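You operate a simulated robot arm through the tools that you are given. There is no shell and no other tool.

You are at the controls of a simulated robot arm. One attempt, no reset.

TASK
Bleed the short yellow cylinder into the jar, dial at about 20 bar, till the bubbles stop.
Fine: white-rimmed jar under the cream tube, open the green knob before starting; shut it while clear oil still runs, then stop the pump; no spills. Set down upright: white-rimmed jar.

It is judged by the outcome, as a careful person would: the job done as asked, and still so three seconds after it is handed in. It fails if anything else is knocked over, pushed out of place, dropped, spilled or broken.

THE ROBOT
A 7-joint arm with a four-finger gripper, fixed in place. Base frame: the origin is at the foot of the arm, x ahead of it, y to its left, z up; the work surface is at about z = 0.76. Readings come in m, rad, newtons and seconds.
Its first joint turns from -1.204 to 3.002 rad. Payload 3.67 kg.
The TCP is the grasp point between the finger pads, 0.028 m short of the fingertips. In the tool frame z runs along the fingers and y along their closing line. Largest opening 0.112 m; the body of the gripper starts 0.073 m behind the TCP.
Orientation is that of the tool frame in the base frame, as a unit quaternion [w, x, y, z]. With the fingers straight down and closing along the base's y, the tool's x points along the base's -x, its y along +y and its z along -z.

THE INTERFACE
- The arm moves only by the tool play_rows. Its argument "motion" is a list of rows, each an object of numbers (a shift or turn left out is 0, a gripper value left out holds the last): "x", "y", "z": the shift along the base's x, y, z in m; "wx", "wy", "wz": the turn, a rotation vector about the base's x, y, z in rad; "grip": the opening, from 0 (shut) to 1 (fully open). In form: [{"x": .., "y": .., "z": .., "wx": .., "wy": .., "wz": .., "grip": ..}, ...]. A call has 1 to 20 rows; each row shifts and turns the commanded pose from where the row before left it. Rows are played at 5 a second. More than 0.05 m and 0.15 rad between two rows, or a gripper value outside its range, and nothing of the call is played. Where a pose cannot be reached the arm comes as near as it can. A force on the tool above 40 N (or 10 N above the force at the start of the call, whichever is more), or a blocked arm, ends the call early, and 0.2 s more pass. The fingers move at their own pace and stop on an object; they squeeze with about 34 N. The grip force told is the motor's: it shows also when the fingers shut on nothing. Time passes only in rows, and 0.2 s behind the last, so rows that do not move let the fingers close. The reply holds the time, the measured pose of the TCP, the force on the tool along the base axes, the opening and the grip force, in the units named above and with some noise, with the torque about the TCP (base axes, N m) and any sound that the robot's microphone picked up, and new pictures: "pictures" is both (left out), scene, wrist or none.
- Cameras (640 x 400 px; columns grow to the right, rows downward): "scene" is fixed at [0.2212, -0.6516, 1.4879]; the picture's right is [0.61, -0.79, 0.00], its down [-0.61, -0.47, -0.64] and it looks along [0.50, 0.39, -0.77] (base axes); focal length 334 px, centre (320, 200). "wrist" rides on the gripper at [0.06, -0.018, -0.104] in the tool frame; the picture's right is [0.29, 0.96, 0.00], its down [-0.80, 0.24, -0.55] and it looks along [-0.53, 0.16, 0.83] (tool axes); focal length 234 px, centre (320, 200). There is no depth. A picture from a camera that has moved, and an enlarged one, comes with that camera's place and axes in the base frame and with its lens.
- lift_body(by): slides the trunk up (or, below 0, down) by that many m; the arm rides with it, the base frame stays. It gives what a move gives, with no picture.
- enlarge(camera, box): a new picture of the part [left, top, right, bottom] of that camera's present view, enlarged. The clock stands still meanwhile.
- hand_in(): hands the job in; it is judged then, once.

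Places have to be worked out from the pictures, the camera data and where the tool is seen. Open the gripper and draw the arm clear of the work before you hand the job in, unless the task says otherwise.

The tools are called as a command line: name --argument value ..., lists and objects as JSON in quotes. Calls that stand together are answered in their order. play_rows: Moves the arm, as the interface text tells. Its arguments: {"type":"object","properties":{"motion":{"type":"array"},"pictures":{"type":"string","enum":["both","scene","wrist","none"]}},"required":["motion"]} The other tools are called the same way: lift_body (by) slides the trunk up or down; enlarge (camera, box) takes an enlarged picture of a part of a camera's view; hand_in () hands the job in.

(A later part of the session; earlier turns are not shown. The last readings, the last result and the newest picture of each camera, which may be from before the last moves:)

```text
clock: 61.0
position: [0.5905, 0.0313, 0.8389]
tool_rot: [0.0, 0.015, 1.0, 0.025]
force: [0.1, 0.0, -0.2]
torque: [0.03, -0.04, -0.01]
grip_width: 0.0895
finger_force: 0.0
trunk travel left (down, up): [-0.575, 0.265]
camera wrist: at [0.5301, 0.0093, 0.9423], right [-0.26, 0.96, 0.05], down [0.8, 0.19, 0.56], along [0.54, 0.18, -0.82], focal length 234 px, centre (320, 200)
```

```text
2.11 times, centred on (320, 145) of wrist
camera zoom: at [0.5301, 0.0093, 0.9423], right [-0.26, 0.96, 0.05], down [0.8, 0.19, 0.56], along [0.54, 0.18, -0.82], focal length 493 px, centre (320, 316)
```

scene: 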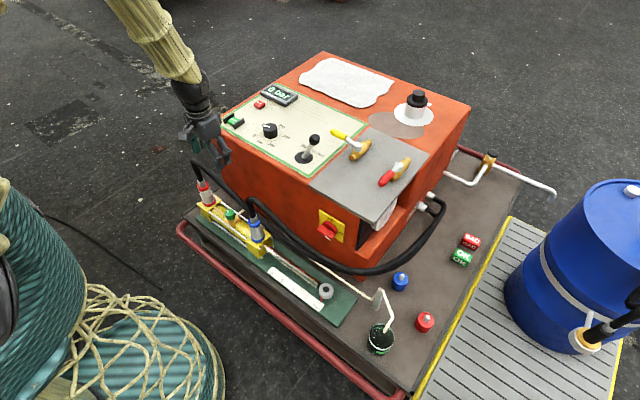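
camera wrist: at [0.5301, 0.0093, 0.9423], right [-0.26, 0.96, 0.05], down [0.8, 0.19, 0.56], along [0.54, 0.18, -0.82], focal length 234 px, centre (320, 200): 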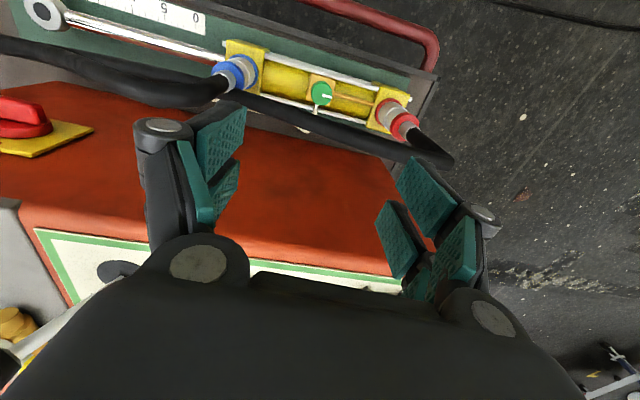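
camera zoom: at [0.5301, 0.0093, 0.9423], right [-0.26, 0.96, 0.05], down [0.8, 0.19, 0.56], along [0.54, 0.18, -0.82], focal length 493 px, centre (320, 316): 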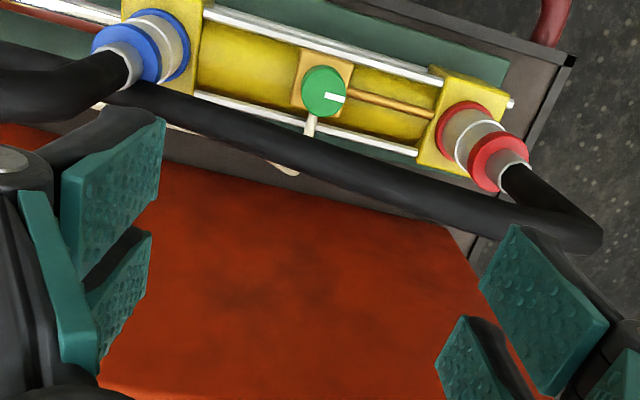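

The arm is slightly off-level here because it is near a limit with the trunk this high. The hose passes about 4 cm on the machine side of the knob, so the fingers should close along y. I'll lower the trunk to improve the geometry and look closer.

lift_body --by -0.12

play_rows --motion '[{}, {}]' --pictures "both"

enlarge --camera "wrist" --box '[230, 50, 410, 200]'

```text
clock: 62.5
position: [0.5917, 0.0292, 0.7158]
tool_rot: [-0.001, 0.016, 1.0, 0.022]
force: [0.1, -0.1, -0.1]
torque: [-0.01, -0.04, -0.02]
grip_width: 0.0896
finger_force: 0.1
trunk travel left (down, up): [-0.455, 0.385]
```

```text
clock: 63.1
position: [0.5907, 0.0287, 0.7146]
tool_rot: [-0.003, 0.016, 1.0, 0.022]
force: [-0.4, 0.0, 0.1]
torque: [-0.03, 0.0, -0.01]
grip_width: 0.0896
finger_force: 0.0
trunk travel left (down, up): [-0.455, 0.385]
camera wrist: at [0.5304, 0.008, 0.8184], right [-0.26, 0.97, 0.05], down [0.81, 0.19, 0.56], along [0.53, 0.18, -0.83], focal length 234 px, centre (320, 200)
```

scene: 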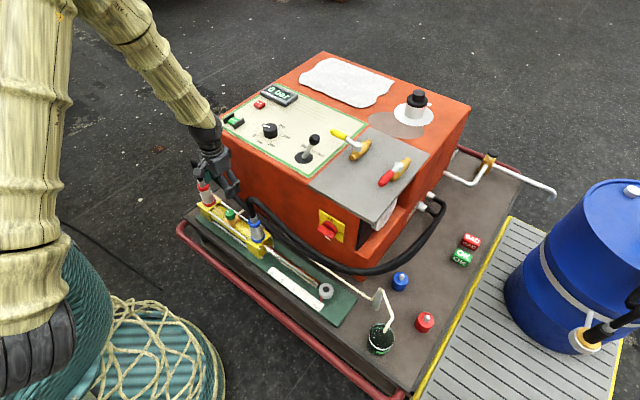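
wrist: 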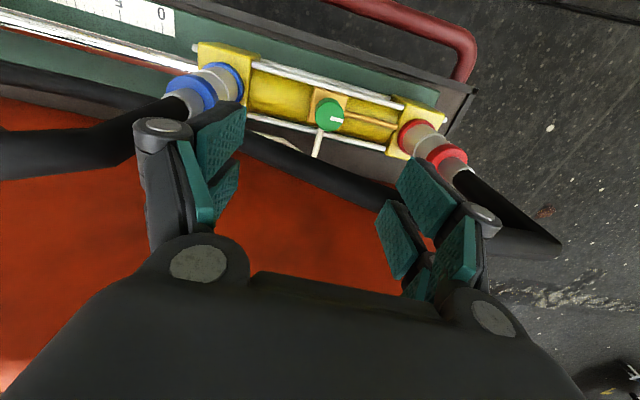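

```text
2.67 times, centred on (320, 125) of wrist
camera zoom: at [0.5304, 0.008, 0.8184], right [-0.26, 0.97, 0.05], down [0.81, 0.19, 0.56], along [0.53, 0.18, -0.83], focal length 624 px, centre (320, 400)
```

zoom: 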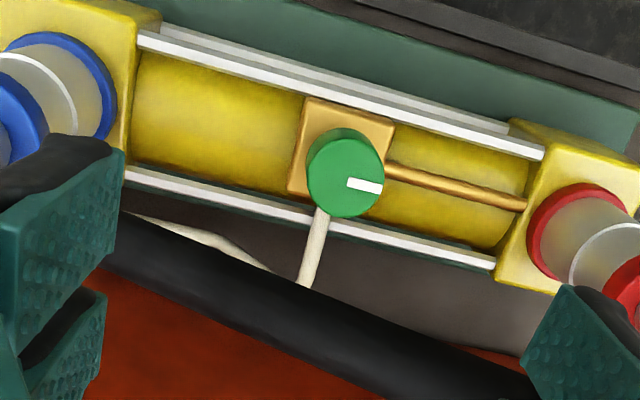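

The knob's top is at about (0.592, 0.048, 0.541), about 34 mm in diameter. The arm is still slightly off-level at this posture, so I'll raise the TCP relative to the trunk to find a cleaner one.

play_rows --motion '[{"z": 0.04}, {"z": 0.04}, {"z": 0.04}, {"z": 0.04}, {}]' --pictures "none"

lift_body --by -0.16

play_rows --motion '[{"wz": 0.05}, {}]' --pictures "both"

```text
clock: 64.3
position: [0.5842, 0.0352, 0.8671]
tool_rot: [0.0, -0.003, 1.0, -0.001]
force: [-0.4, 0.3, -1.7]
torque: [-0.01, 0.03, 0.02]
grip_width: 0.0895
finger_force: 0.1
trunk travel left (down, up): [-0.455, 0.385]
```

```text
clock: 66.1
position: [0.5834, 0.0343, 0.708]
tool_rot: [0.001, -0.001, 1.0, 0.0]
force: [-0.4, 0.5, 0.2]
torque: [0.0, -0.03, -0.04]
grip_width: 0.0896
finger_force: 0.0
trunk travel left (down, up): [-0.295, 0.545]
```

```text
clock: 66.7
position: [0.5831, 0.0339, 0.7081]
tool_rot: [0.0, -0.027, 1.0, 0.001]
force: [0.3, -0.6, -0.2]
torque: [-0.03, -0.01, 0.02]
grip_width: 0.0896
finger_force: 0.2
trunk travel left (down, up): [-0.295, 0.545]
camera wrist: at [0.5236, 0.0126, 0.8123], right [-0.34, 0.94, 0.0], down [0.78, 0.28, 0.55], along [0.52, 0.19, -0.83], focal length 234 px, centre (320, 200)
```

scene: 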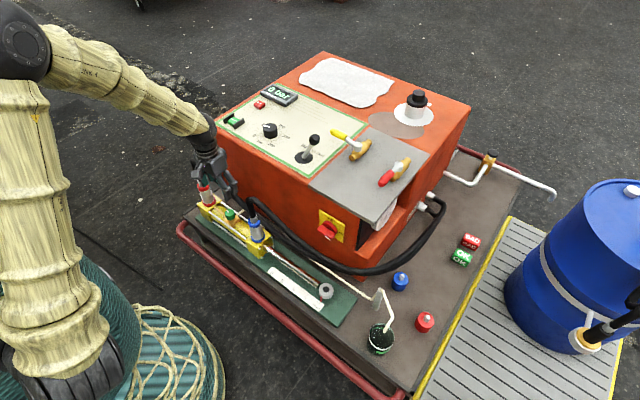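
wrist: 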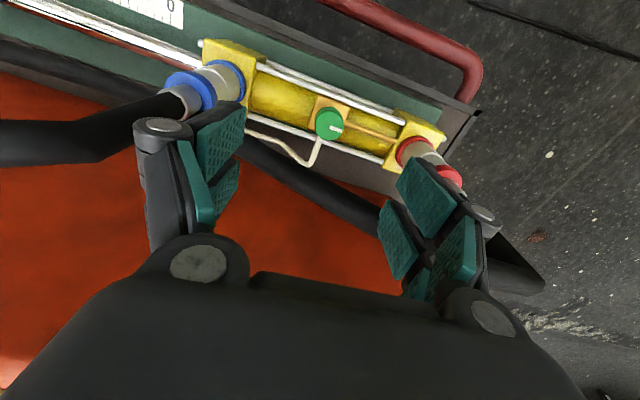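

The posture is clean again, tool vertical with no error. I'll zoom in to pin down the knob from here.

enlarge --camera "wrist" --box '[250, 60, 410, 190]'

enlarge --camera "scene" --box '[190, 150, 290, 240]'

```text
3.08 times, centred on (330, 125) of wrist
camera zoom: at [0.5236, 0.0126, 0.8123], right [-0.34, 0.94, 0.0], down [0.78, 0.28, 0.55], along [0.52, 0.19, -0.83], focal length 720 px, centre (289, 431)
```

zoom: 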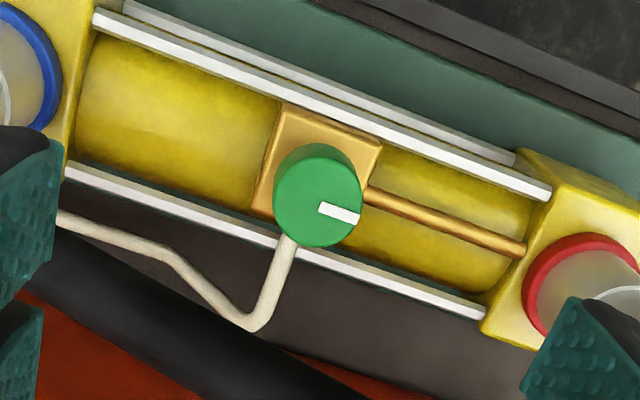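

```text
4.44 times, centred on (240, 195) of scene
camera zoom: at [0.2212, -0.6516, 1.4879], right [0.61, -0.79, 0.0], down [-0.61, -0.47, -0.64], along [0.5, 0.39, -0.77], focal length 1485 px, centre (676, 222)
```

zoom: 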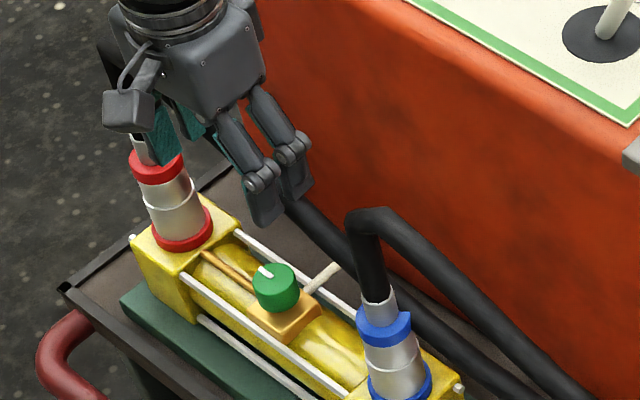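

Comparing the views, including the one from above the dial, puts the hose at x≈0.607, z≈0.65, just above and behind the knob. A vertical hand would hit it. So I'll tilt the tool about 40° with the hand on the base side and come in under the hose, starting by backing off in x and tilting in free air.

play_rows --motion '[{"x": -0.03, "wz": -0.054}, {"x": -0.03}, {"x": -0.03}, {"wy": -0.14}, {"wy": -0.14}, {"wy": -0.14}, {"wy": -0.14}, {"wy": -0.14}, {}]' --pictures "both"

enlarge --camera "wrist" --box '[200, 0, 440, 200]'

```text
clock: 68.7
position: [0.4913, 0.0226, 0.7034]
tool_rot: [0.244, 0.008, 0.97, -0.02]
force: [1.4, -1.0, 0.4]
torque: [0.0, 0.01, -0.04]
grip_width: 0.0899
finger_force: 0.2
out of reach, approached as far as the arm can: row 6, 7, 8
trunk travel left (down, up): [-0.295, 0.545]
camera wrist: at [0.3886, 0.0102, 0.7681], right [-0.23, 0.96, -0.17], down [0.45, 0.26, 0.86], along [0.87, 0.12, -0.49], focal length 234 px, centre (320, 200)
```

scene: 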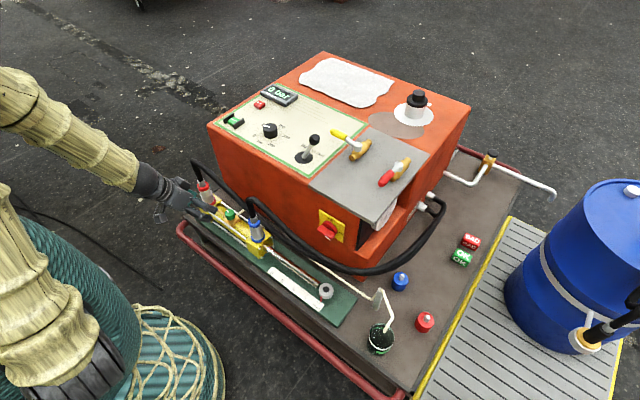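
wrist: 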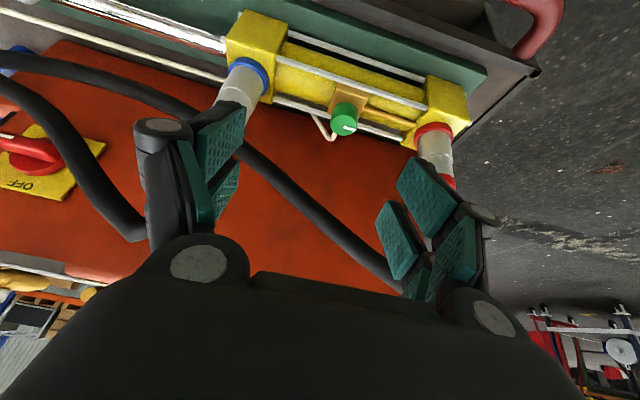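

```text
2.00 times, centred on (320, 100) of wrist
camera zoom: at [0.3886, 0.0102, 0.7681], right [-0.23, 0.96, -0.17], down [0.45, 0.26, 0.86], along [0.87, 0.12, -0.49], focal length 468 px, centre (320, 400)
```

zoom: 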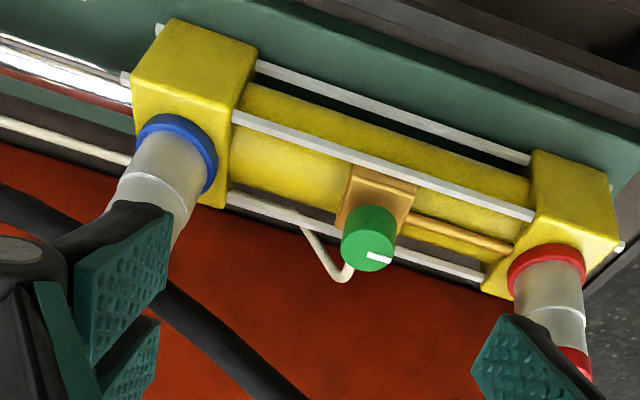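

The arm can't fully tilt this close to its base, only 28°. This side view does confirm the hose at about (0.605, 0.02–0.06, 0.65–0.68) and the knob at (0.592, 0.050). I'll move forward to x≈0.548, where the 40° tilt should be reachable and still clear of the hose.

play_rows --motion '[{"x": 0.03, "y": 0.01}, {"x": 0.025, "y": 0.005}, {}, {}]' --pictures "both"

```text
clock: 69.7
position: [0.5454, 0.0387, 0.6985]
tool_rot: [0.23, 0.018, 0.973, -0.005]
force: [-0.5, -1.1, -1.3]
torque: [-0.03, 0.01, 0.04]
grip_width: 0.0894
finger_force: 0.0
trunk travel left (down, up): [-0.295, 0.545]
camera wrist: at [0.4441, 0.0238, 0.7654], right [-0.22, 0.97, -0.13], down [0.47, 0.22, 0.85], along [0.85, 0.13, -0.51], focal length 234 px, centre (320, 200)
```

scene: 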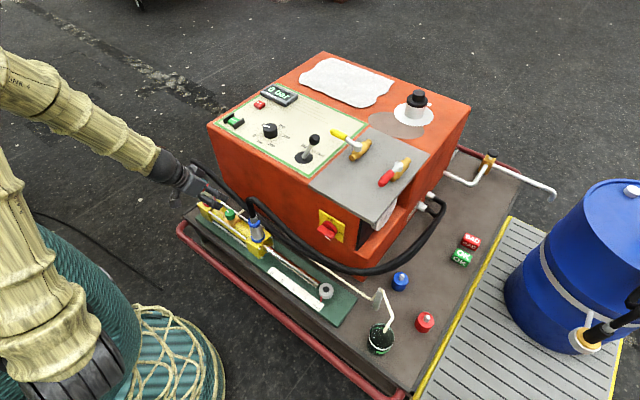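
wrist: 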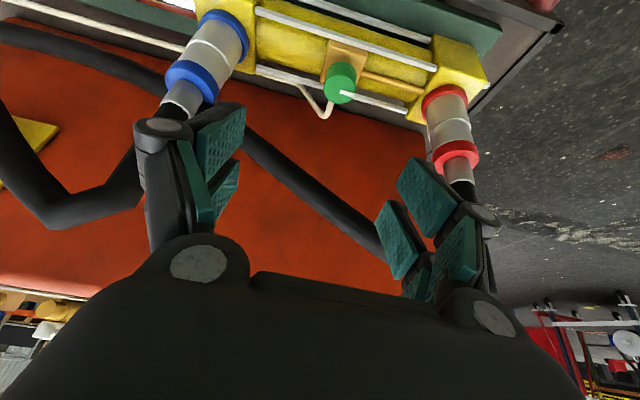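

The tilt is still limited to 27° at this arm height. Raising the TCP relative to the trunk helped before, so I'll raise the arm and then lower the trunk to compensate.

play_rows --motion '[{"z": 0.04}, {"z": 0.04}, {"z": 0.04}, {"z": 0.04}, {}]' --pictures "none"

lift_body --by -0.16

play_rows --motion '[{}, {}]' --pictures "both"

```text
clock: 70.9
position: [0.5494, 0.0382, 0.8657]
tool_rot: [0.249, 0.006, 0.968, -0.024]
force: [-0.4, -0.1, -0.1]
torque: [0.01, -0.01, -0.01]
grip_width: 0.0898
finger_force: 0.1
trunk travel left (down, up): [-0.295, 0.545]
```

```text
clock: 72.8
position: [0.5495, 0.0364, 0.7067]
tool_rot: [0.249, 0.007, 0.968, -0.024]
force: [0.3, 0.3, -0.1]
torque: [-0.01, -0.01, 0.01]
grip_width: 0.0898
finger_force: 0.1
trunk travel left (down, up): [-0.135, 0.705]
```

```text
clock: 73.4
position: [0.5479, 0.0376, 0.7044]
tool_rot: [0.249, 0.007, 0.968, -0.024]
force: [-0.5, 0.5, -0.6]
torque: [-0.01, 0.0, 0.01]
grip_width: 0.0895
finger_force: 0.0
trunk travel left (down, up): [-0.135, 0.705]
camera wrist: at [0.4446, 0.0244, 0.7686], right [-0.23, 0.96, -0.18], down [0.44, 0.27, 0.86], along [0.87, 0.12, -0.48], focal length 234 px, centre (320, 200)
```

scene: 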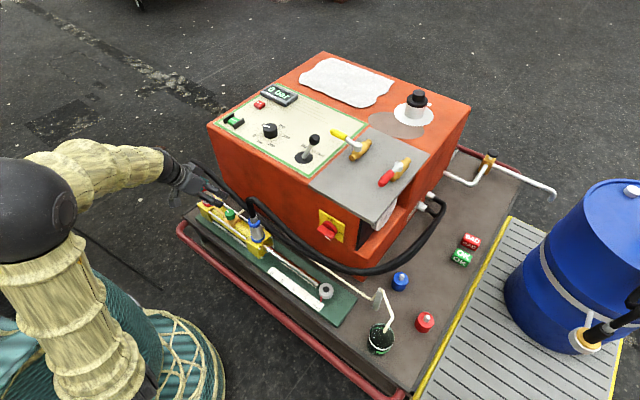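
wrist: 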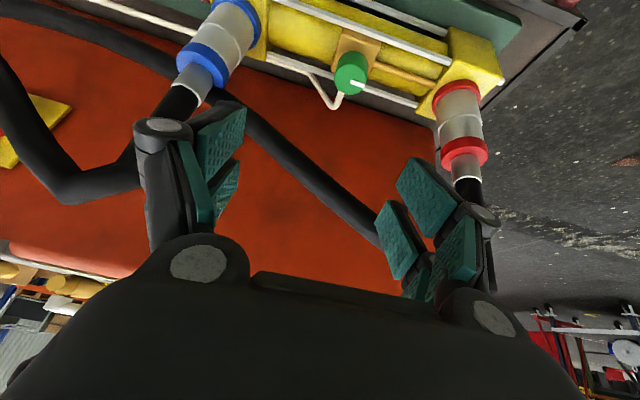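

The arm seems to have kept the truncated tilt as its new command rather than being limited now. I'll correct the small roll and yaw errors and command the missing tilt.

play_rows --motion '[{"wx": 0.043, "wz": 0.025, "y": 0.006}, {"wy": -0.1, "y": 0.006}, {"wy": -0.1}, {}]' --pictures "none"

```text
clock: 74.4
position: [0.5489, 0.0495, 0.7057]
tool_rot: [0.345, -0.001, 0.938, 0.0]
force: [-0.3, 0.4, -0.1]
torque: [0.04, 0.01, 0.01]
grip_width: 0.0896
finger_force: 0.1
trunk travel left (down, up): [-0.135, 0.705]
```

The tilt is now a clean 40° with no roll or yaw error. I'll test a +60° rotation about vertical here in the air, as needed to turn the knob.

play_rows --motion '[{"wz": 0.15}, {"wz": 0.15}, {"wz": 0.15}, {"wz": 0.15}, {"wz": 0.15}, {"wz": 0.15}, {"wz": 0.15}, {}]' --pictures "both"

```text
clock: 76.2
position: [0.5479, 0.0491, 0.7047]
tool_rot: [0.298, -0.471, 0.812, 0.173]
force: [-0.2, -0.4, -0.3]
torque: [0.01, 0.04, 0.04]
grip_width: 0.0898
finger_force: 0.1
trunk travel left (down, up): [-0.135, 0.705]
camera wrist: at [0.5076, -0.0584, 0.7458], right [-0.94, 0.29, -0.19], down [-0.08, 0.33, 0.94], along [0.33, 0.9, -0.29], focal length 234 px, centre (320, 200)
```

scene: 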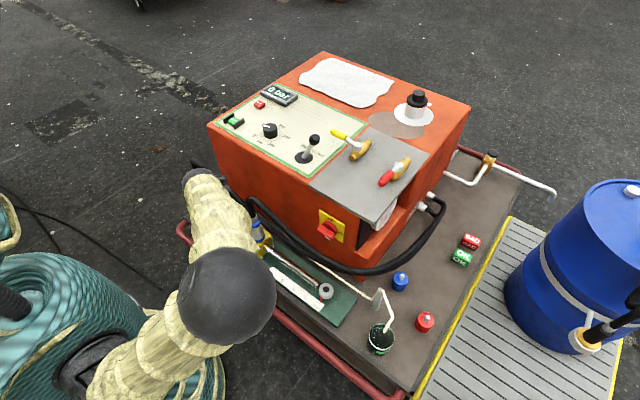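
wrist: 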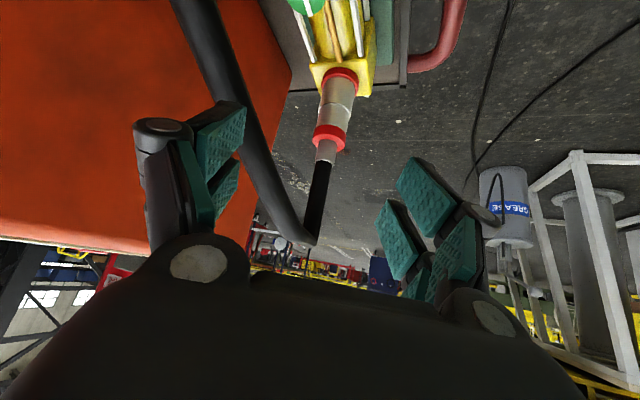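

Rotation about vertical tracks fine. From the hose geometry I want to keep the hand between about -25° and +40° yaw. I'll rotate to about -25° to check that end is reachable too.

play_rows --motion '[{"wz": -0.1486}, {"wz": -0.1486}, {"wz": -0.1486}, {"wz": -0.1486}, {"wz": -0.1486}, {"wz": -0.1486}, {"wz": -0.1486}, {"wz": -0.1486}, {"wz": -0.1486}, {"wz": -0.1486}, {}]' --pictures "both"

```text
clock: 78.6
position: [0.548, 0.0508, 0.7049]
tool_rot: [0.336, 0.204, 0.916, -0.076]
force: [-1.1, -0.1, -0.2]
torque: [0.0, -0.03, 0.01]
grip_width: 0.0896
finger_force: 0.1
trunk travel left (down, up): [-0.135, 0.705]
camera wrist: at [0.4377, 0.0809, 0.7462], right [0.21, 0.96, -0.19], down [0.33, 0.11, 0.94], along [0.92, -0.26, -0.29], focal length 234 px, centre (320, 200)
```

scene: 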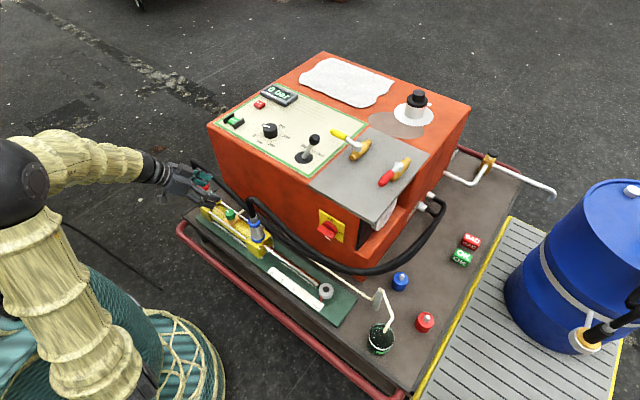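
wrist: 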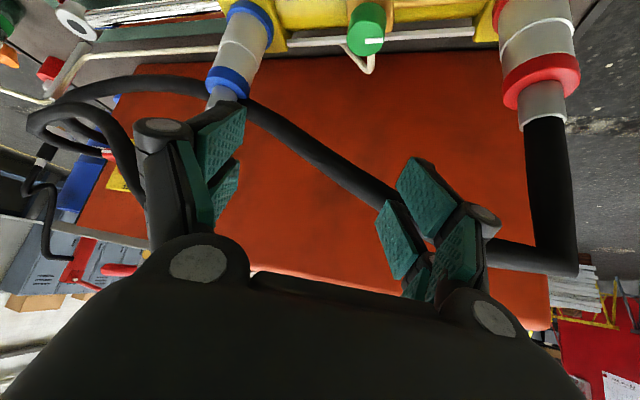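

That end is reachable as well. I'll zoom in on the knob from this side view to fix its height and axis for the grasp.

enlarge --camera "wrist" --box '[300, 0, 440, 90]'

```text
4.44 times, centred on (370, 45) of wrist
camera zoom: at [0.4377, 0.0809, 0.7462], right [0.21, 0.96, -0.19], down [0.33, 0.11, 0.94], along [0.92, -0.26, -0.29], focal length 1041 px, centre (98, 889)
```

zoom: 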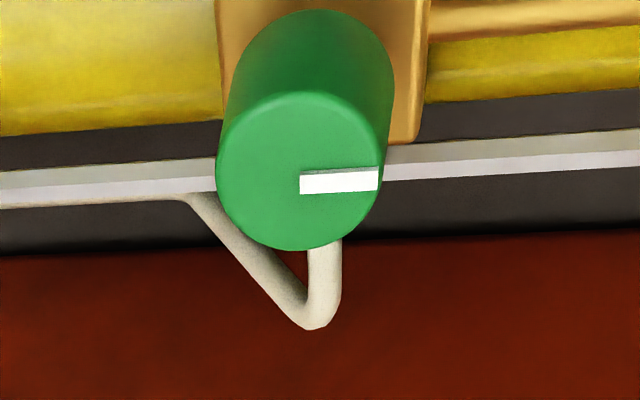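

The knob axis is (0.5926, 0.0493), running from z=0.5175 on the block to 0.541 at the top, diameter 33 mm. Its mark points exactly along +y. I'll drop to just below the hose while staying on the base side.

play_rows --motion '[{"x": -0.015}, {"z": -0.03}, {"z": -0.03}, {"z": -0.025}, {}]' --pictures "both"

```text
clock: 79.8
position: [0.5339, 0.0484, 0.6176]
tool_rot: [0.323, 0.21, 0.92, -0.066]
force: [-0.7, -0.1, -0.9]
torque: [-0.01, -0.02, -0.01]
grip_width: 0.0897
finger_force: 0.0
trunk travel left (down, up): [-0.135, 0.705]
camera wrist: at [0.4247, 0.0787, 0.6618], right [0.21, 0.96, -0.17], down [0.35, 0.08, 0.93], along [0.91, -0.25, -0.32], focal length 234 px, centre (320, 200)
```

scene: 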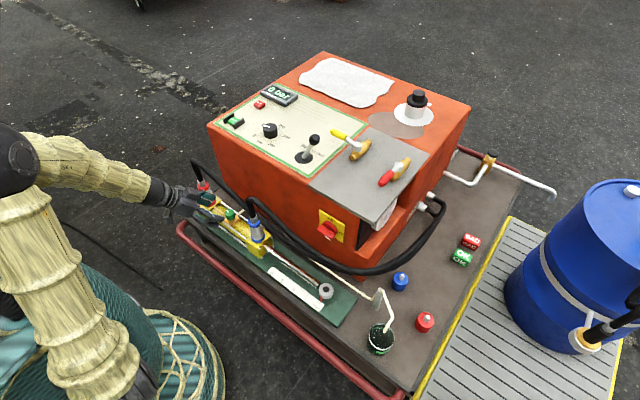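
wrist: 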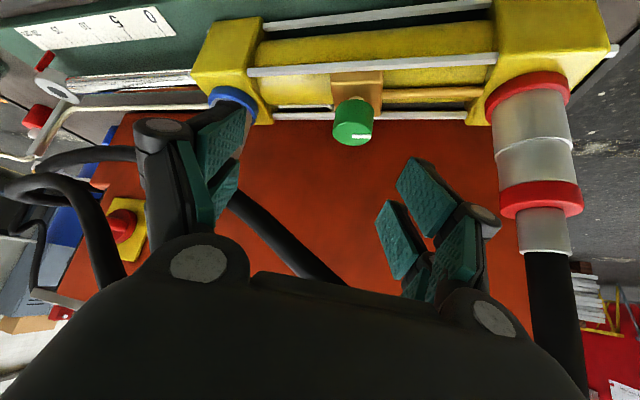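

The arm lost a couple of degrees near its limit, so I'll correct the orientation while moving forward over the knob at this height. Then I'll use the trunk to descend.

play_rows --motion '[{"x": 0.025, "y": 0.002}, {"x": 0.0245, "y": 0.003, "wx": -0.0235, "wy": -0.0167, "wz": 0.044}, {}, {}]' --pictures "both"

enlarge --camera "wrist" --box '[200, 50, 440, 250]'

enlarge --camera "scene" --box '[170, 150, 290, 250]'

```text
clock: 81.0
position: [0.5824, 0.0521, 0.594]
tool_rot: [0.311, 0.189, 0.929, -0.068]
force: [-0.1, 0.6, 0.0]
torque: [0.01, 0.01, 0.0]
grip_width: 0.0896
finger_force: 0.0
trunk travel left (down, up): [-0.135, 0.705]
stopped in row 4: the arm was blocked; the commanded pose is now the measured one
camera wrist: at [0.4715, 0.0781, 0.6416], right [0.16, 0.97, -0.18], down [0.37, 0.11, 0.92], along [0.91, -0.22, -0.34], focal length 234 px, centre (320, 200)
```

scene: 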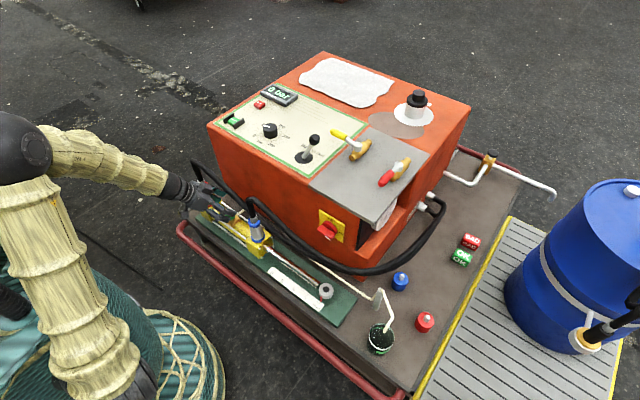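
wrist: 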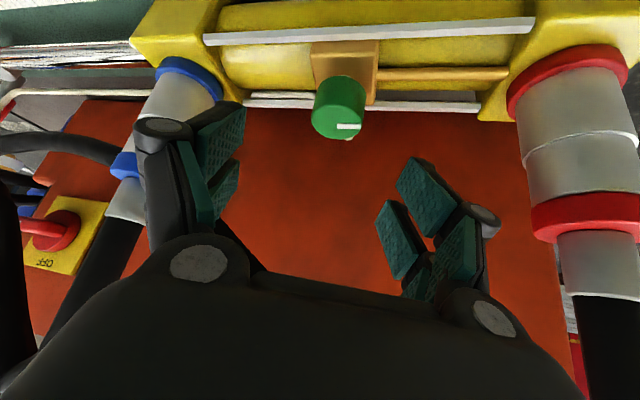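

```text
2.00 times, centred on (320, 150) of wrist
camera zoom: at [0.4715, 0.0781, 0.6416], right [0.16, 0.97, -0.18], down [0.37, 0.11, 0.92], along [0.91, -0.22, -0.34], focal length 468 px, centre (320, 300)
```

zoom: 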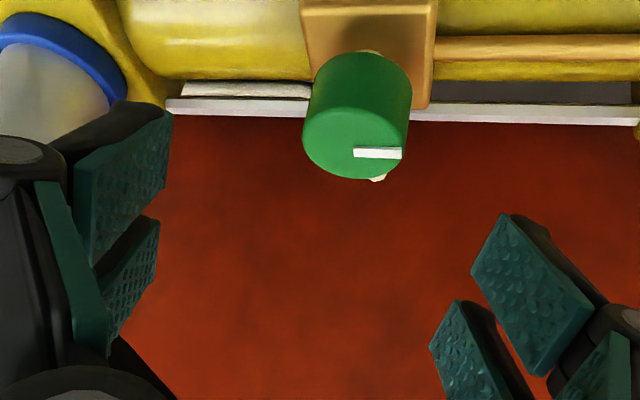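

```text
4.00 times, centred on (230, 200) of scene
camera zoom: at [0.2212, -0.6516, 1.4879], right [0.61, -0.79, 0.0], down [-0.61, -0.47, -0.64], along [0.5, 0.39, -0.77], focal length 1337 px, centre (680, 200)
```

zoom: 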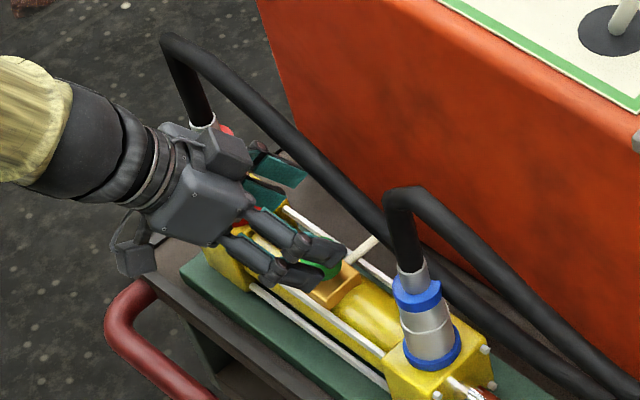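

The call stopped as "blocked" with no force at the hand, so this is an internal joint limit rather than a contact. The pose it reached is good though: (0.582, 0.052, 0.594), tilt 37°, aligned with the knob. I'll do the last descent with the trunk only, which needs no arm motion.

lift_body --by -0.025

play_rows --motion '[{}]' --pictures "both"

enlarge --camera "wrist" --box '[200, 60, 440, 260]'

```text
clock: 81.7
position: [0.5814, 0.052, 0.5698]
tool_rot: [0.312, 0.188, 0.929, -0.067]
force: [-0.4, -0.4, 0.1]
torque: [-0.01, 0.02, -0.01]
grip_width: 0.0896
finger_force: 0.0
trunk travel left (down, up): [-0.11, 0.73]
```

```text
clock: 82.1
position: [0.5809, 0.0532, 0.5698]
tool_rot: [0.312, 0.188, 0.929, -0.067]
force: [-0.6, -0.6, 0.4]
torque: [-0.01, 0.02, 0.01]
grip_width: 0.0895
finger_force: 0.0
trunk travel left (down, up): [-0.11, 0.73]
camera wrist: at [0.4714, 0.0786, 0.617], right [0.16, 0.97, -0.18], down [0.37, 0.11, 0.92], along [0.91, -0.22, -0.34], focal length 234 px, centre (320, 200)
```

scene: 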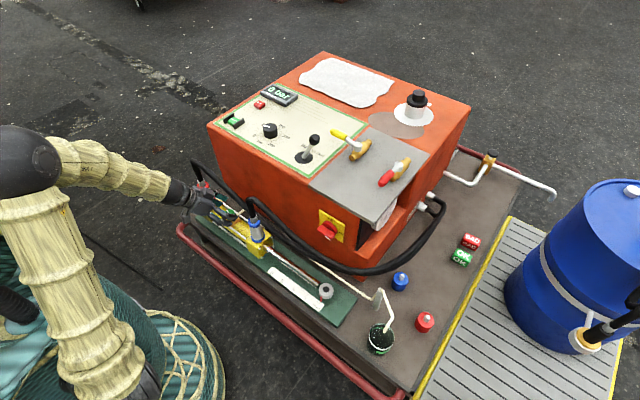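
wrist: 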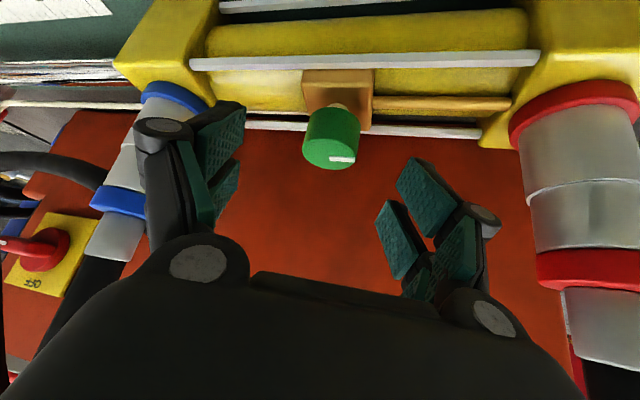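

```text
2.00 times, centred on (320, 160) of wrist
camera zoom: at [0.4714, 0.0786, 0.617], right [0.16, 0.97, -0.18], down [0.37, 0.11, 0.92], along [0.91, -0.22, -0.34], focal length 468 px, centre (320, 280)
```

zoom: 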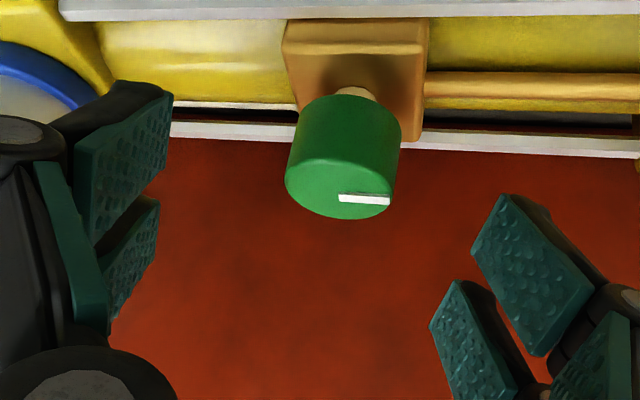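

There is a visible stem under the knob, so the block's top is lower (z≈0.495) than I assumed and the tips have more room. I'll lower another 2.7 cm with the trunk.

lift_body --by -0.027

play_rows --motion '[{}]' --pictures "wrist"

enlarge --camera "wrist" --box '[200, 80, 440, 280]'

enlarge --camera "scene" --box '[170, 150, 290, 250]'

```text
clock: 82.8
position: [0.5809, 0.0509, 0.5435]
tool_rot: [0.311, 0.188, 0.929, -0.066]
force: [-0.2, -0.9, 0.7]
torque: [0.05, 0.01, -0.03]
grip_width: 0.0897
finger_force: 0.0
trunk travel left (down, up): [-0.083, 0.757]
```

```text
clock: 83.2
position: [0.5811, 0.0506, 0.5437]
tool_rot: [0.312, 0.188, 0.929, -0.067]
force: [0.0, 0.2, -0.3]
torque: [-0.05, 0.02, 0.02]
grip_width: 0.0895
finger_force: 0.1
trunk travel left (down, up): [-0.083, 0.757]
camera wrist: at [0.4714, 0.0786, 0.59], right [0.16, 0.97, -0.18], down [0.37, 0.11, 0.92], along [0.91, -0.22, -0.34], focal length 234 px, centre (320, 200)
```

wrist: 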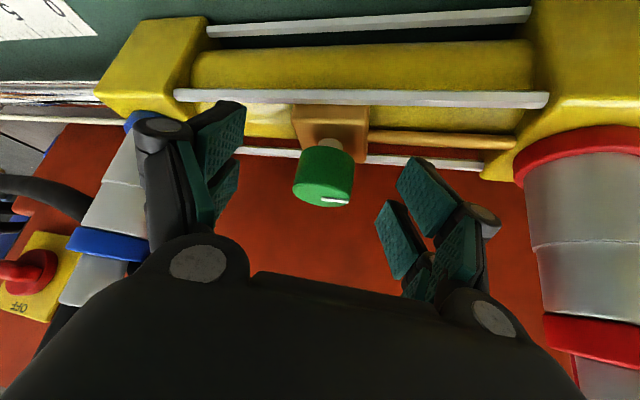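

```text
2.00 times, centred on (320, 180) of wrist
camera zoom: at [0.4714, 0.0786, 0.59], right [0.16, 0.97, -0.18], down [0.37, 0.11, 0.92], along [0.91, -0.22, -0.34], focal length 468 px, centre (320, 240)
```

zoom: 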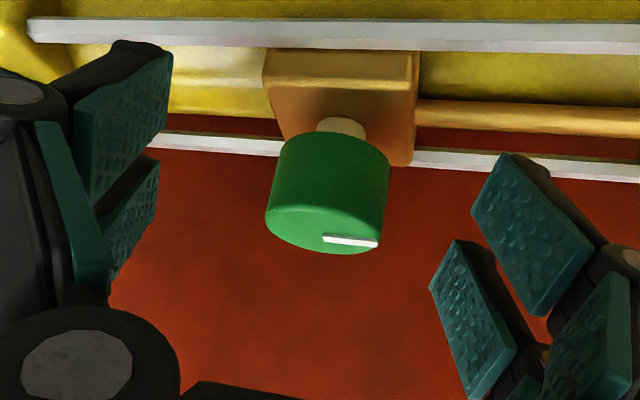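

```text
4.00 times, centred on (230, 200) of scene
camera zoom: at [0.2212, -0.6516, 1.4879], right [0.61, -0.79, 0.0], down [-0.61, -0.47, -0.64], along [0.5, 0.39, -0.77], focal length 1337 px, centre (680, 200)
```

zoom: 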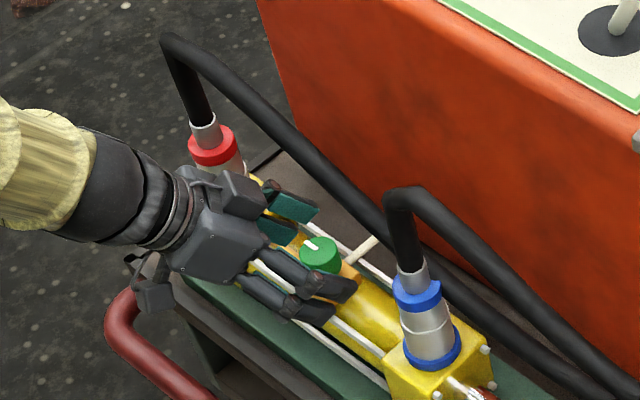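

The fingers straddle the knob, which sits about 3 mm nearer the right finger. I'll nudge by that much and close on the knob.

play_rows --motion '[{"x": 0.001, "y": 0.003}, {}]' --pictures "none"

play_rows --motion '[{"grip": 0.5}, {"grip": 0.3}, {"grip": 0.15}, {"grip": 0.15}]' --pictures "wrist"

```text
clock: 83.8
position: [0.5818, 0.0542, 0.5358]
tool_rot: [0.301, 0.191, 0.932, -0.064]
force: [-1.1, 0.8, -0.3]
torque: [0.01, 0.04, 0.01]
grip_width: 0.0895
finger_force: 0.1
trunk travel left (down, up): [-0.083, 0.757]
```

```text
clock: 84.5
position: [0.5804, 0.0554, 0.5394]
tool_rot: [0.3, 0.192, 0.932, -0.059]
force: [-20.5, 10.7, 25.5]
torque: [-0.5, 1.87, 0.14]
grip_width: 0.0356
finger_force: 45.3
trunk travel left (down, up): [-0.083, 0.757]
stopped in row 3: the force on the tool passed its limit at 48 N (the readings are from after the stop); the commanded pose is now the measured one
camera wrist: at [0.4712, 0.0811, 0.5887], right [0.16, 0.97, -0.16], down [0.39, 0.09, 0.92], along [0.9, -0.21, -0.37], focal length 234 px, centre (320, 200)
```

wrist: 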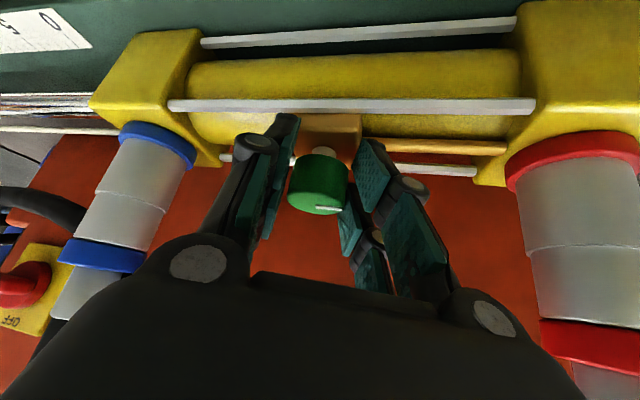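

The small nudge made the arm sag 8 mm at its limit, and the fingertips pressed on the block while closing, giving 48 N. I'll open, raise the arm, then use the remaining trunk travel so the arm works further from its limit.

play_rows --motion '[{"grip": 0.5}, {"grip": 0.65}, {"grip": 0.65}]' --pictures "wrist"

play_rows --motion '[{"z": 0.02}, {"z": 0.03}, {"z": 0.03}, {}]' --pictures "both"

```text
clock: 85.3
position: [0.5811, 0.053, 0.5367]
tool_rot: [0.299, 0.193, 0.933, -0.06]
force: [0.6, 0.2, 0.2]
torque: [0.01, -0.01, -0.01]
grip_width: 0.0729
finger_force: 0.1
trunk travel left (down, up): [-0.083, 0.757]
camera wrist: at [0.4726, 0.0794, 0.5871], right [0.17, 0.97, -0.17], down [0.4, 0.09, 0.91], along [0.9, -0.22, -0.37], focal length 234 px, centre (320, 200)
```

wrist: 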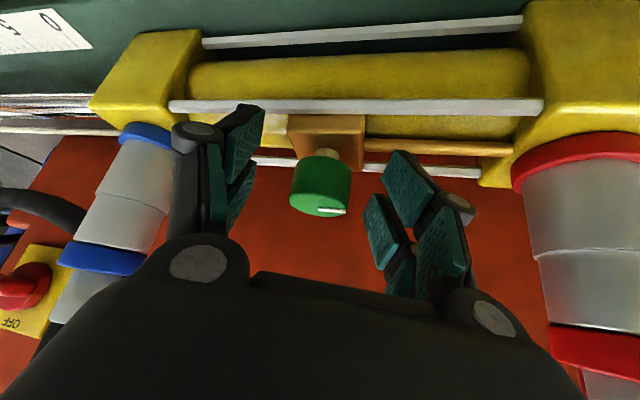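

```text
clock: 86.3
position: [0.5796, 0.0559, 0.6158]
tool_rot: [0.302, 0.19, 0.932, -0.063]
force: [0.3, 0.3, -0.1]
torque: [0.0, 0.0, 0.03]
grip_width: 0.0726
finger_force: 0.1
trunk travel left (down, up): [-0.083, 0.757]
camera wrist: at [0.4716, 0.0809, 0.6659], right [0.16, 0.97, -0.17], down [0.39, 0.1, 0.92], along [0.91, -0.22, -0.36], focal length 234 px, centre (320, 200)
```

scene: 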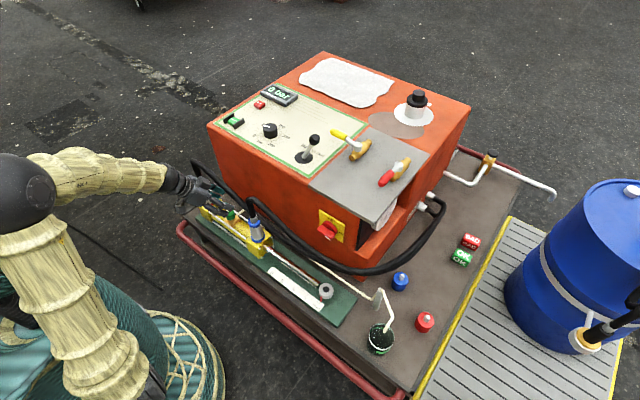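
wrist: 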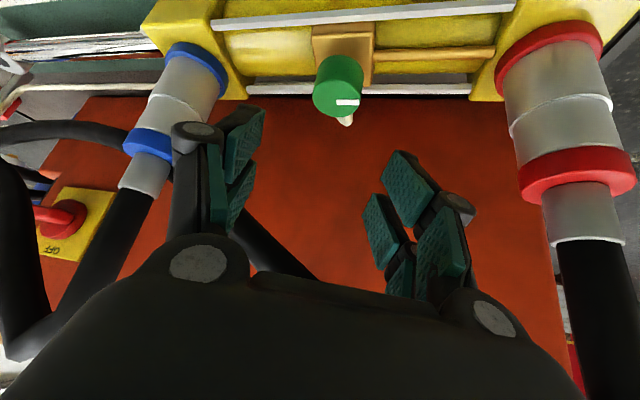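

The knob hasn't moved, and the pose is level at 36° tilt and -23° yaw, with the knob's axis centred. Now I'll lower with the trunk only.

lift_body --by -0.067

play_rows --motion '[{}]' --pictures "wrist"

enlarge --camera "wrist" --box '[200, 80, 440, 280]'

```text
clock: 87.4
position: [0.5818, 0.0544, 0.5501]
tool_rot: [0.301, 0.192, 0.932, -0.065]
force: [-0.5, 0.0, 0.5]
torque: [0.01, 0.03, 0.01]
grip_width: 0.0731
finger_force: 0.0
trunk travel left (down, up): [-0.016, 0.824]
```

```text
clock: 87.8
position: [0.5807, 0.0532, 0.5478]
tool_rot: [0.301, 0.191, 0.932, -0.065]
force: [-0.6, -0.2, 0.3]
torque: [0.03, 0.01, -0.01]
grip_width: 0.0728
finger_force: 0.1
trunk travel left (down, up): [-0.016, 0.824]
camera wrist: at [0.4723, 0.0803, 0.5981], right [0.16, 0.97, -0.17], down [0.39, 0.1, 0.91], along [0.91, -0.22, -0.37], focal length 234 px, centre (320, 200)
```

wrist: 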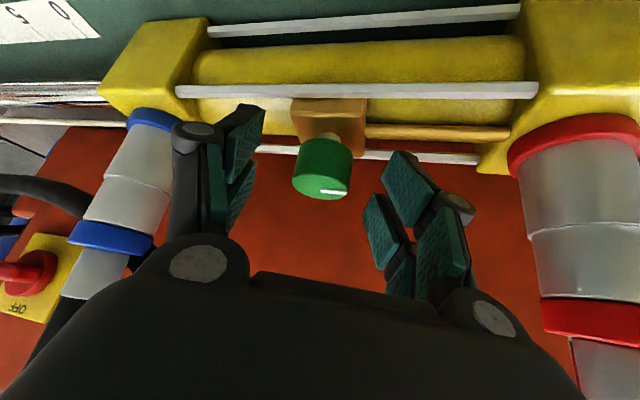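

```text
2.00 times, centred on (320, 180) of wrist
camera zoom: at [0.4723, 0.0803, 0.5981], right [0.16, 0.97, -0.17], down [0.39, 0.1, 0.91], along [0.91, -0.22, -0.37], focal length 468 px, centre (320, 240)
```

zoom: 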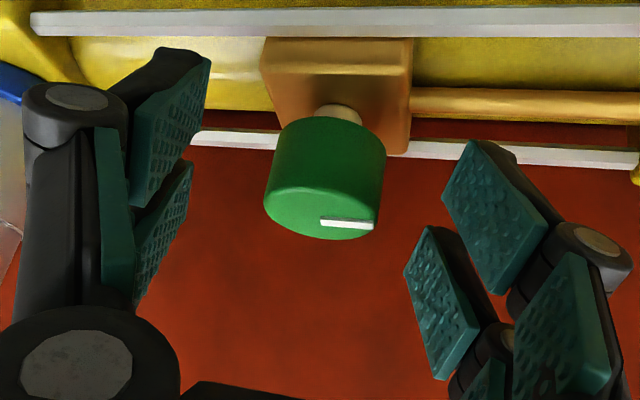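

The position is right and there is room below the tips. I'll close gently on the knob.

play_rows --motion '[{"grip": 0.4}, {"grip": 0.3}, {"grip": 0.22}, {"grip": 0.22}]' --pictures "wrist"

enlarge --camera "wrist" --box '[200, 80, 440, 280]'

```text
clock: 88.8
position: [0.5817, 0.0559, 0.549]
tool_rot: [0.301, 0.19, 0.932, -0.063]
force: [12.9, 20.1, 0.1]
torque: [0.48, -0.23, 0.3]
grip_width: 0.0326
finger_force: 45.1
trunk travel left (down, up): [-0.016, 0.824]
camera wrist: at [0.4729, 0.0818, 0.5982], right [0.16, 0.97, -0.17], down [0.39, 0.1, 0.91], along [0.91, -0.21, -0.37], focal length 234 px, centre (320, 200)
```

wrist: 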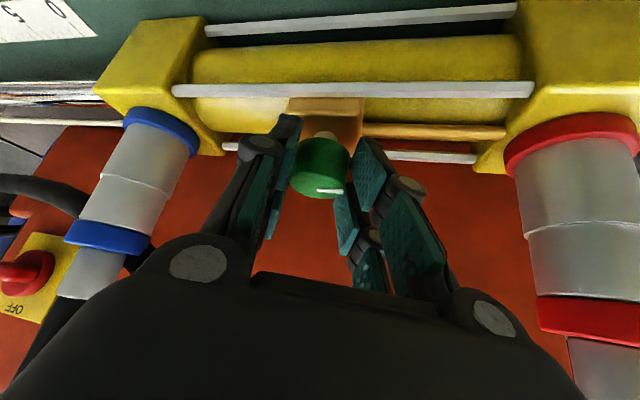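

```text
2.00 times, centred on (320, 180) of wrist
camera zoom: at [0.4729, 0.0818, 0.5982], right [0.16, 0.97, -0.17], down [0.39, 0.1, 0.91], along [0.91, -0.21, -0.37], focal length 468 px, centre (320, 240)
```

zoom: 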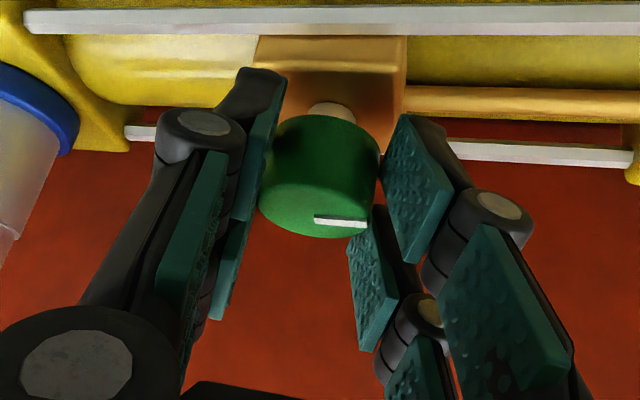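

The knob is gripped at 0.0326 m with a 24 N side load, meaning I'm about 2 mm off laterally. I'll relieve that and start turning counter-clockwise about the knob's own axis, a few rows at a time.

play_rows --motion '[{"x": 0.0008, "y": 0.0018}, {"wz": 0.1, "x": -0.0004, "y": -0.0012}, {"wz": 0.1, "x": -0.0003, "y": -0.0012}, {"wz": 0.1, "x": -0.0002, "y": -0.0012}, {}]' --pictures "wrist"

enlarge --camera "wrist" --box '[200, 80, 440, 280]'

```text
clock: 90.0
position: [0.5805, 0.0504, 0.548]
tool_rot: [0.307, 0.05, 0.95, -0.019]
force: [-9.4, -1.9, 10.8]
torque: [0.03, 0.39, -0.04]
grip_width: 0.0327
finger_force: 45.1
trunk travel left (down, up): [-0.016, 0.824]
camera wrist: at [0.4686, 0.0451, 0.598], right [-0.13, 0.98, -0.17], down [0.35, 0.21, 0.91], along [0.93, 0.06, -0.37], focal length 234 px, centre (320, 200)
```

wrist: 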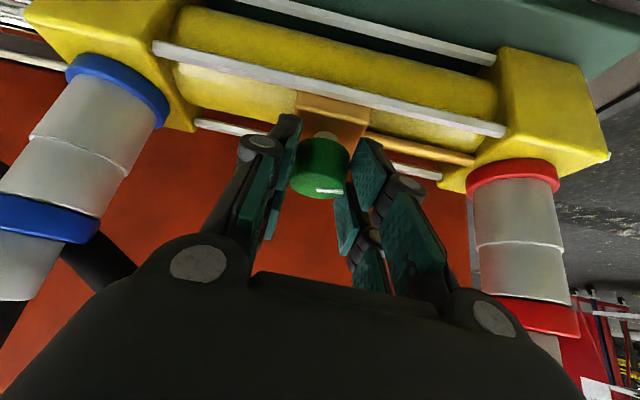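

```text
2.00 times, centred on (320, 180) of wrist
camera zoom: at [0.4686, 0.0451, 0.598], right [-0.13, 0.98, -0.17], down [0.35, 0.21, 0.91], along [0.93, 0.06, -0.37], focal length 468 px, centre (320, 240)
```

zoom: 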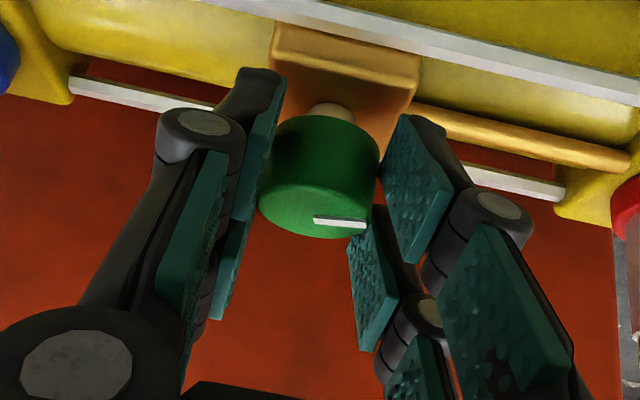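

The knob turned counter-clockwise with the gripper, with almost no torque. I'll continue turning.

play_rows --motion '[{"wz": 0.1, "x": -0.0006, "y": -0.0012, "z": 0.0005}, {"wz": 0.1, "x": -0.0004, "y": -0.0012, "z": 0.0005}, {"wz": 0.1, "x": 0.0001, "y": -0.0012}, {"wz": 0.1, "x": 0.0002, "y": -0.0012}, {}]' --pictures "wrist"

```text
clock: 91.2
position: [0.5815, 0.0466, 0.549]
tool_rot: [0.304, -0.14, 0.941, 0.043]
force: [10.8, -19.3, -6.4]
torque: [-0.25, -0.15, -0.34]
grip_width: 0.0326
finger_force: 45.1
trunk travel left (down, up): [-0.016, 0.824]
camera wrist: at [0.4802, -0.0032, 0.5982], right [-0.5, 0.85, -0.17], down [0.24, 0.33, 0.91], along [0.83, 0.42, -0.37], focal length 234 px, centre (320, 200)
```

wrist: 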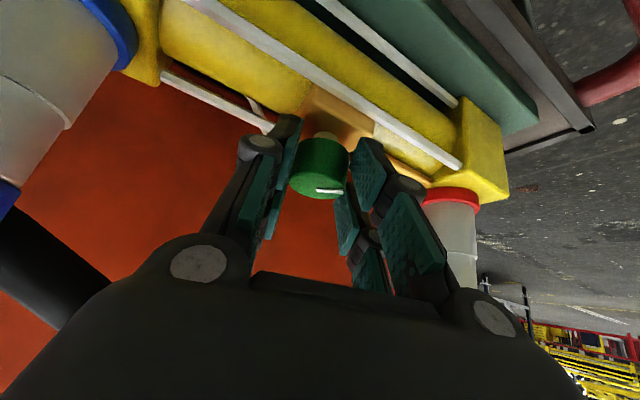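

The knob is at +40° of turn so far, with a 20 N side load building because my orbit radius is slightly small. I'll shift to relieve it and continue to about +34° yaw.

play_rows --motion '[{"x": 0.0006, "y": -0.0019}, {"wz": 0.1, "x": 0.0005, "y": -0.0015}, {"wz": 0.1, "x": 0.0007, "y": -0.0014}, {"wz": 0.1, "x": 0.0008, "y": -0.0014}, {}]' --pictures "both"

enlarge --camera "scene" --box '[170, 150, 290, 250]'

```text
clock: 92.4
position: [0.5822, 0.0419, 0.5485]
tool_rot: [0.295, -0.279, 0.91, 0.088]
force: [-0.8, 2.3, -13.9]
torque: [-0.06, 0.41, 0.05]
grip_width: 0.0326
finger_force: 45.2
trunk travel left (down, up): [-0.016, 0.824]
camera wrist: at [0.5012, -0.0349, 0.5985], right [-0.73, 0.66, -0.17], down [0.13, 0.38, 0.91], along [0.67, 0.65, -0.37], focal length 234 px, centre (320, 200)
```

scene: 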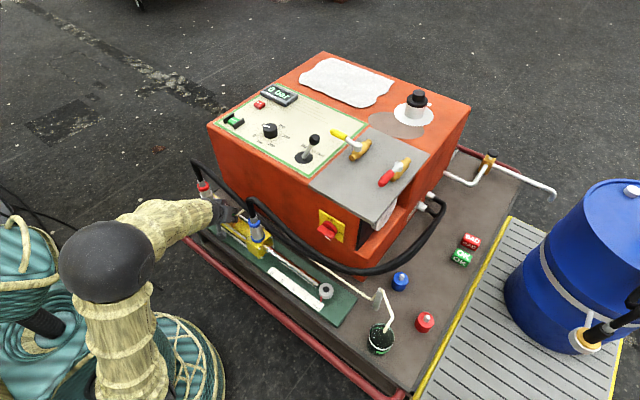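
wrist: 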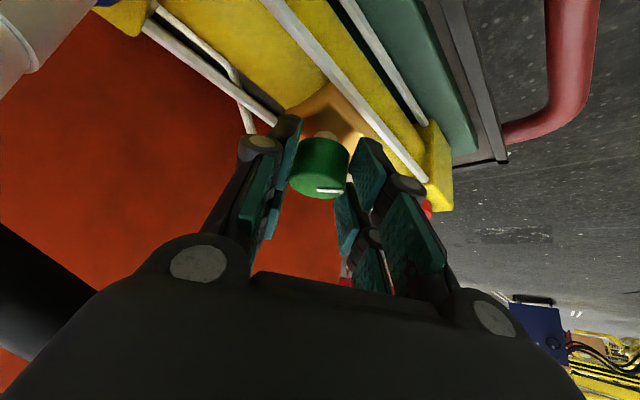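

```text
4.00 times, centred on (230, 200) of scene
camera zoom: at [0.2212, -0.6516, 1.4879], right [0.61, -0.79, 0.0], down [-0.61, -0.47, -0.64], along [0.5, 0.39, -0.77], focal length 1337 px, centre (680, 200)
```

zoom: 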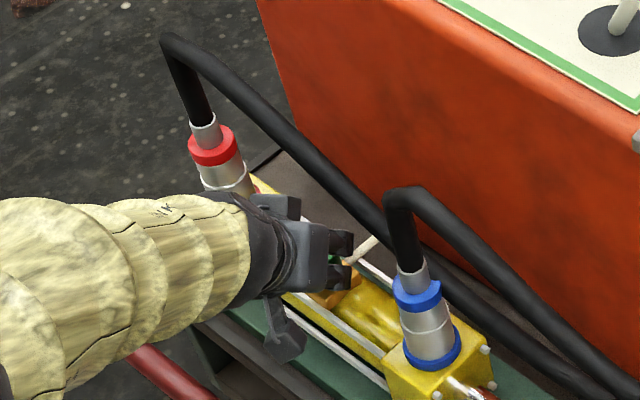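

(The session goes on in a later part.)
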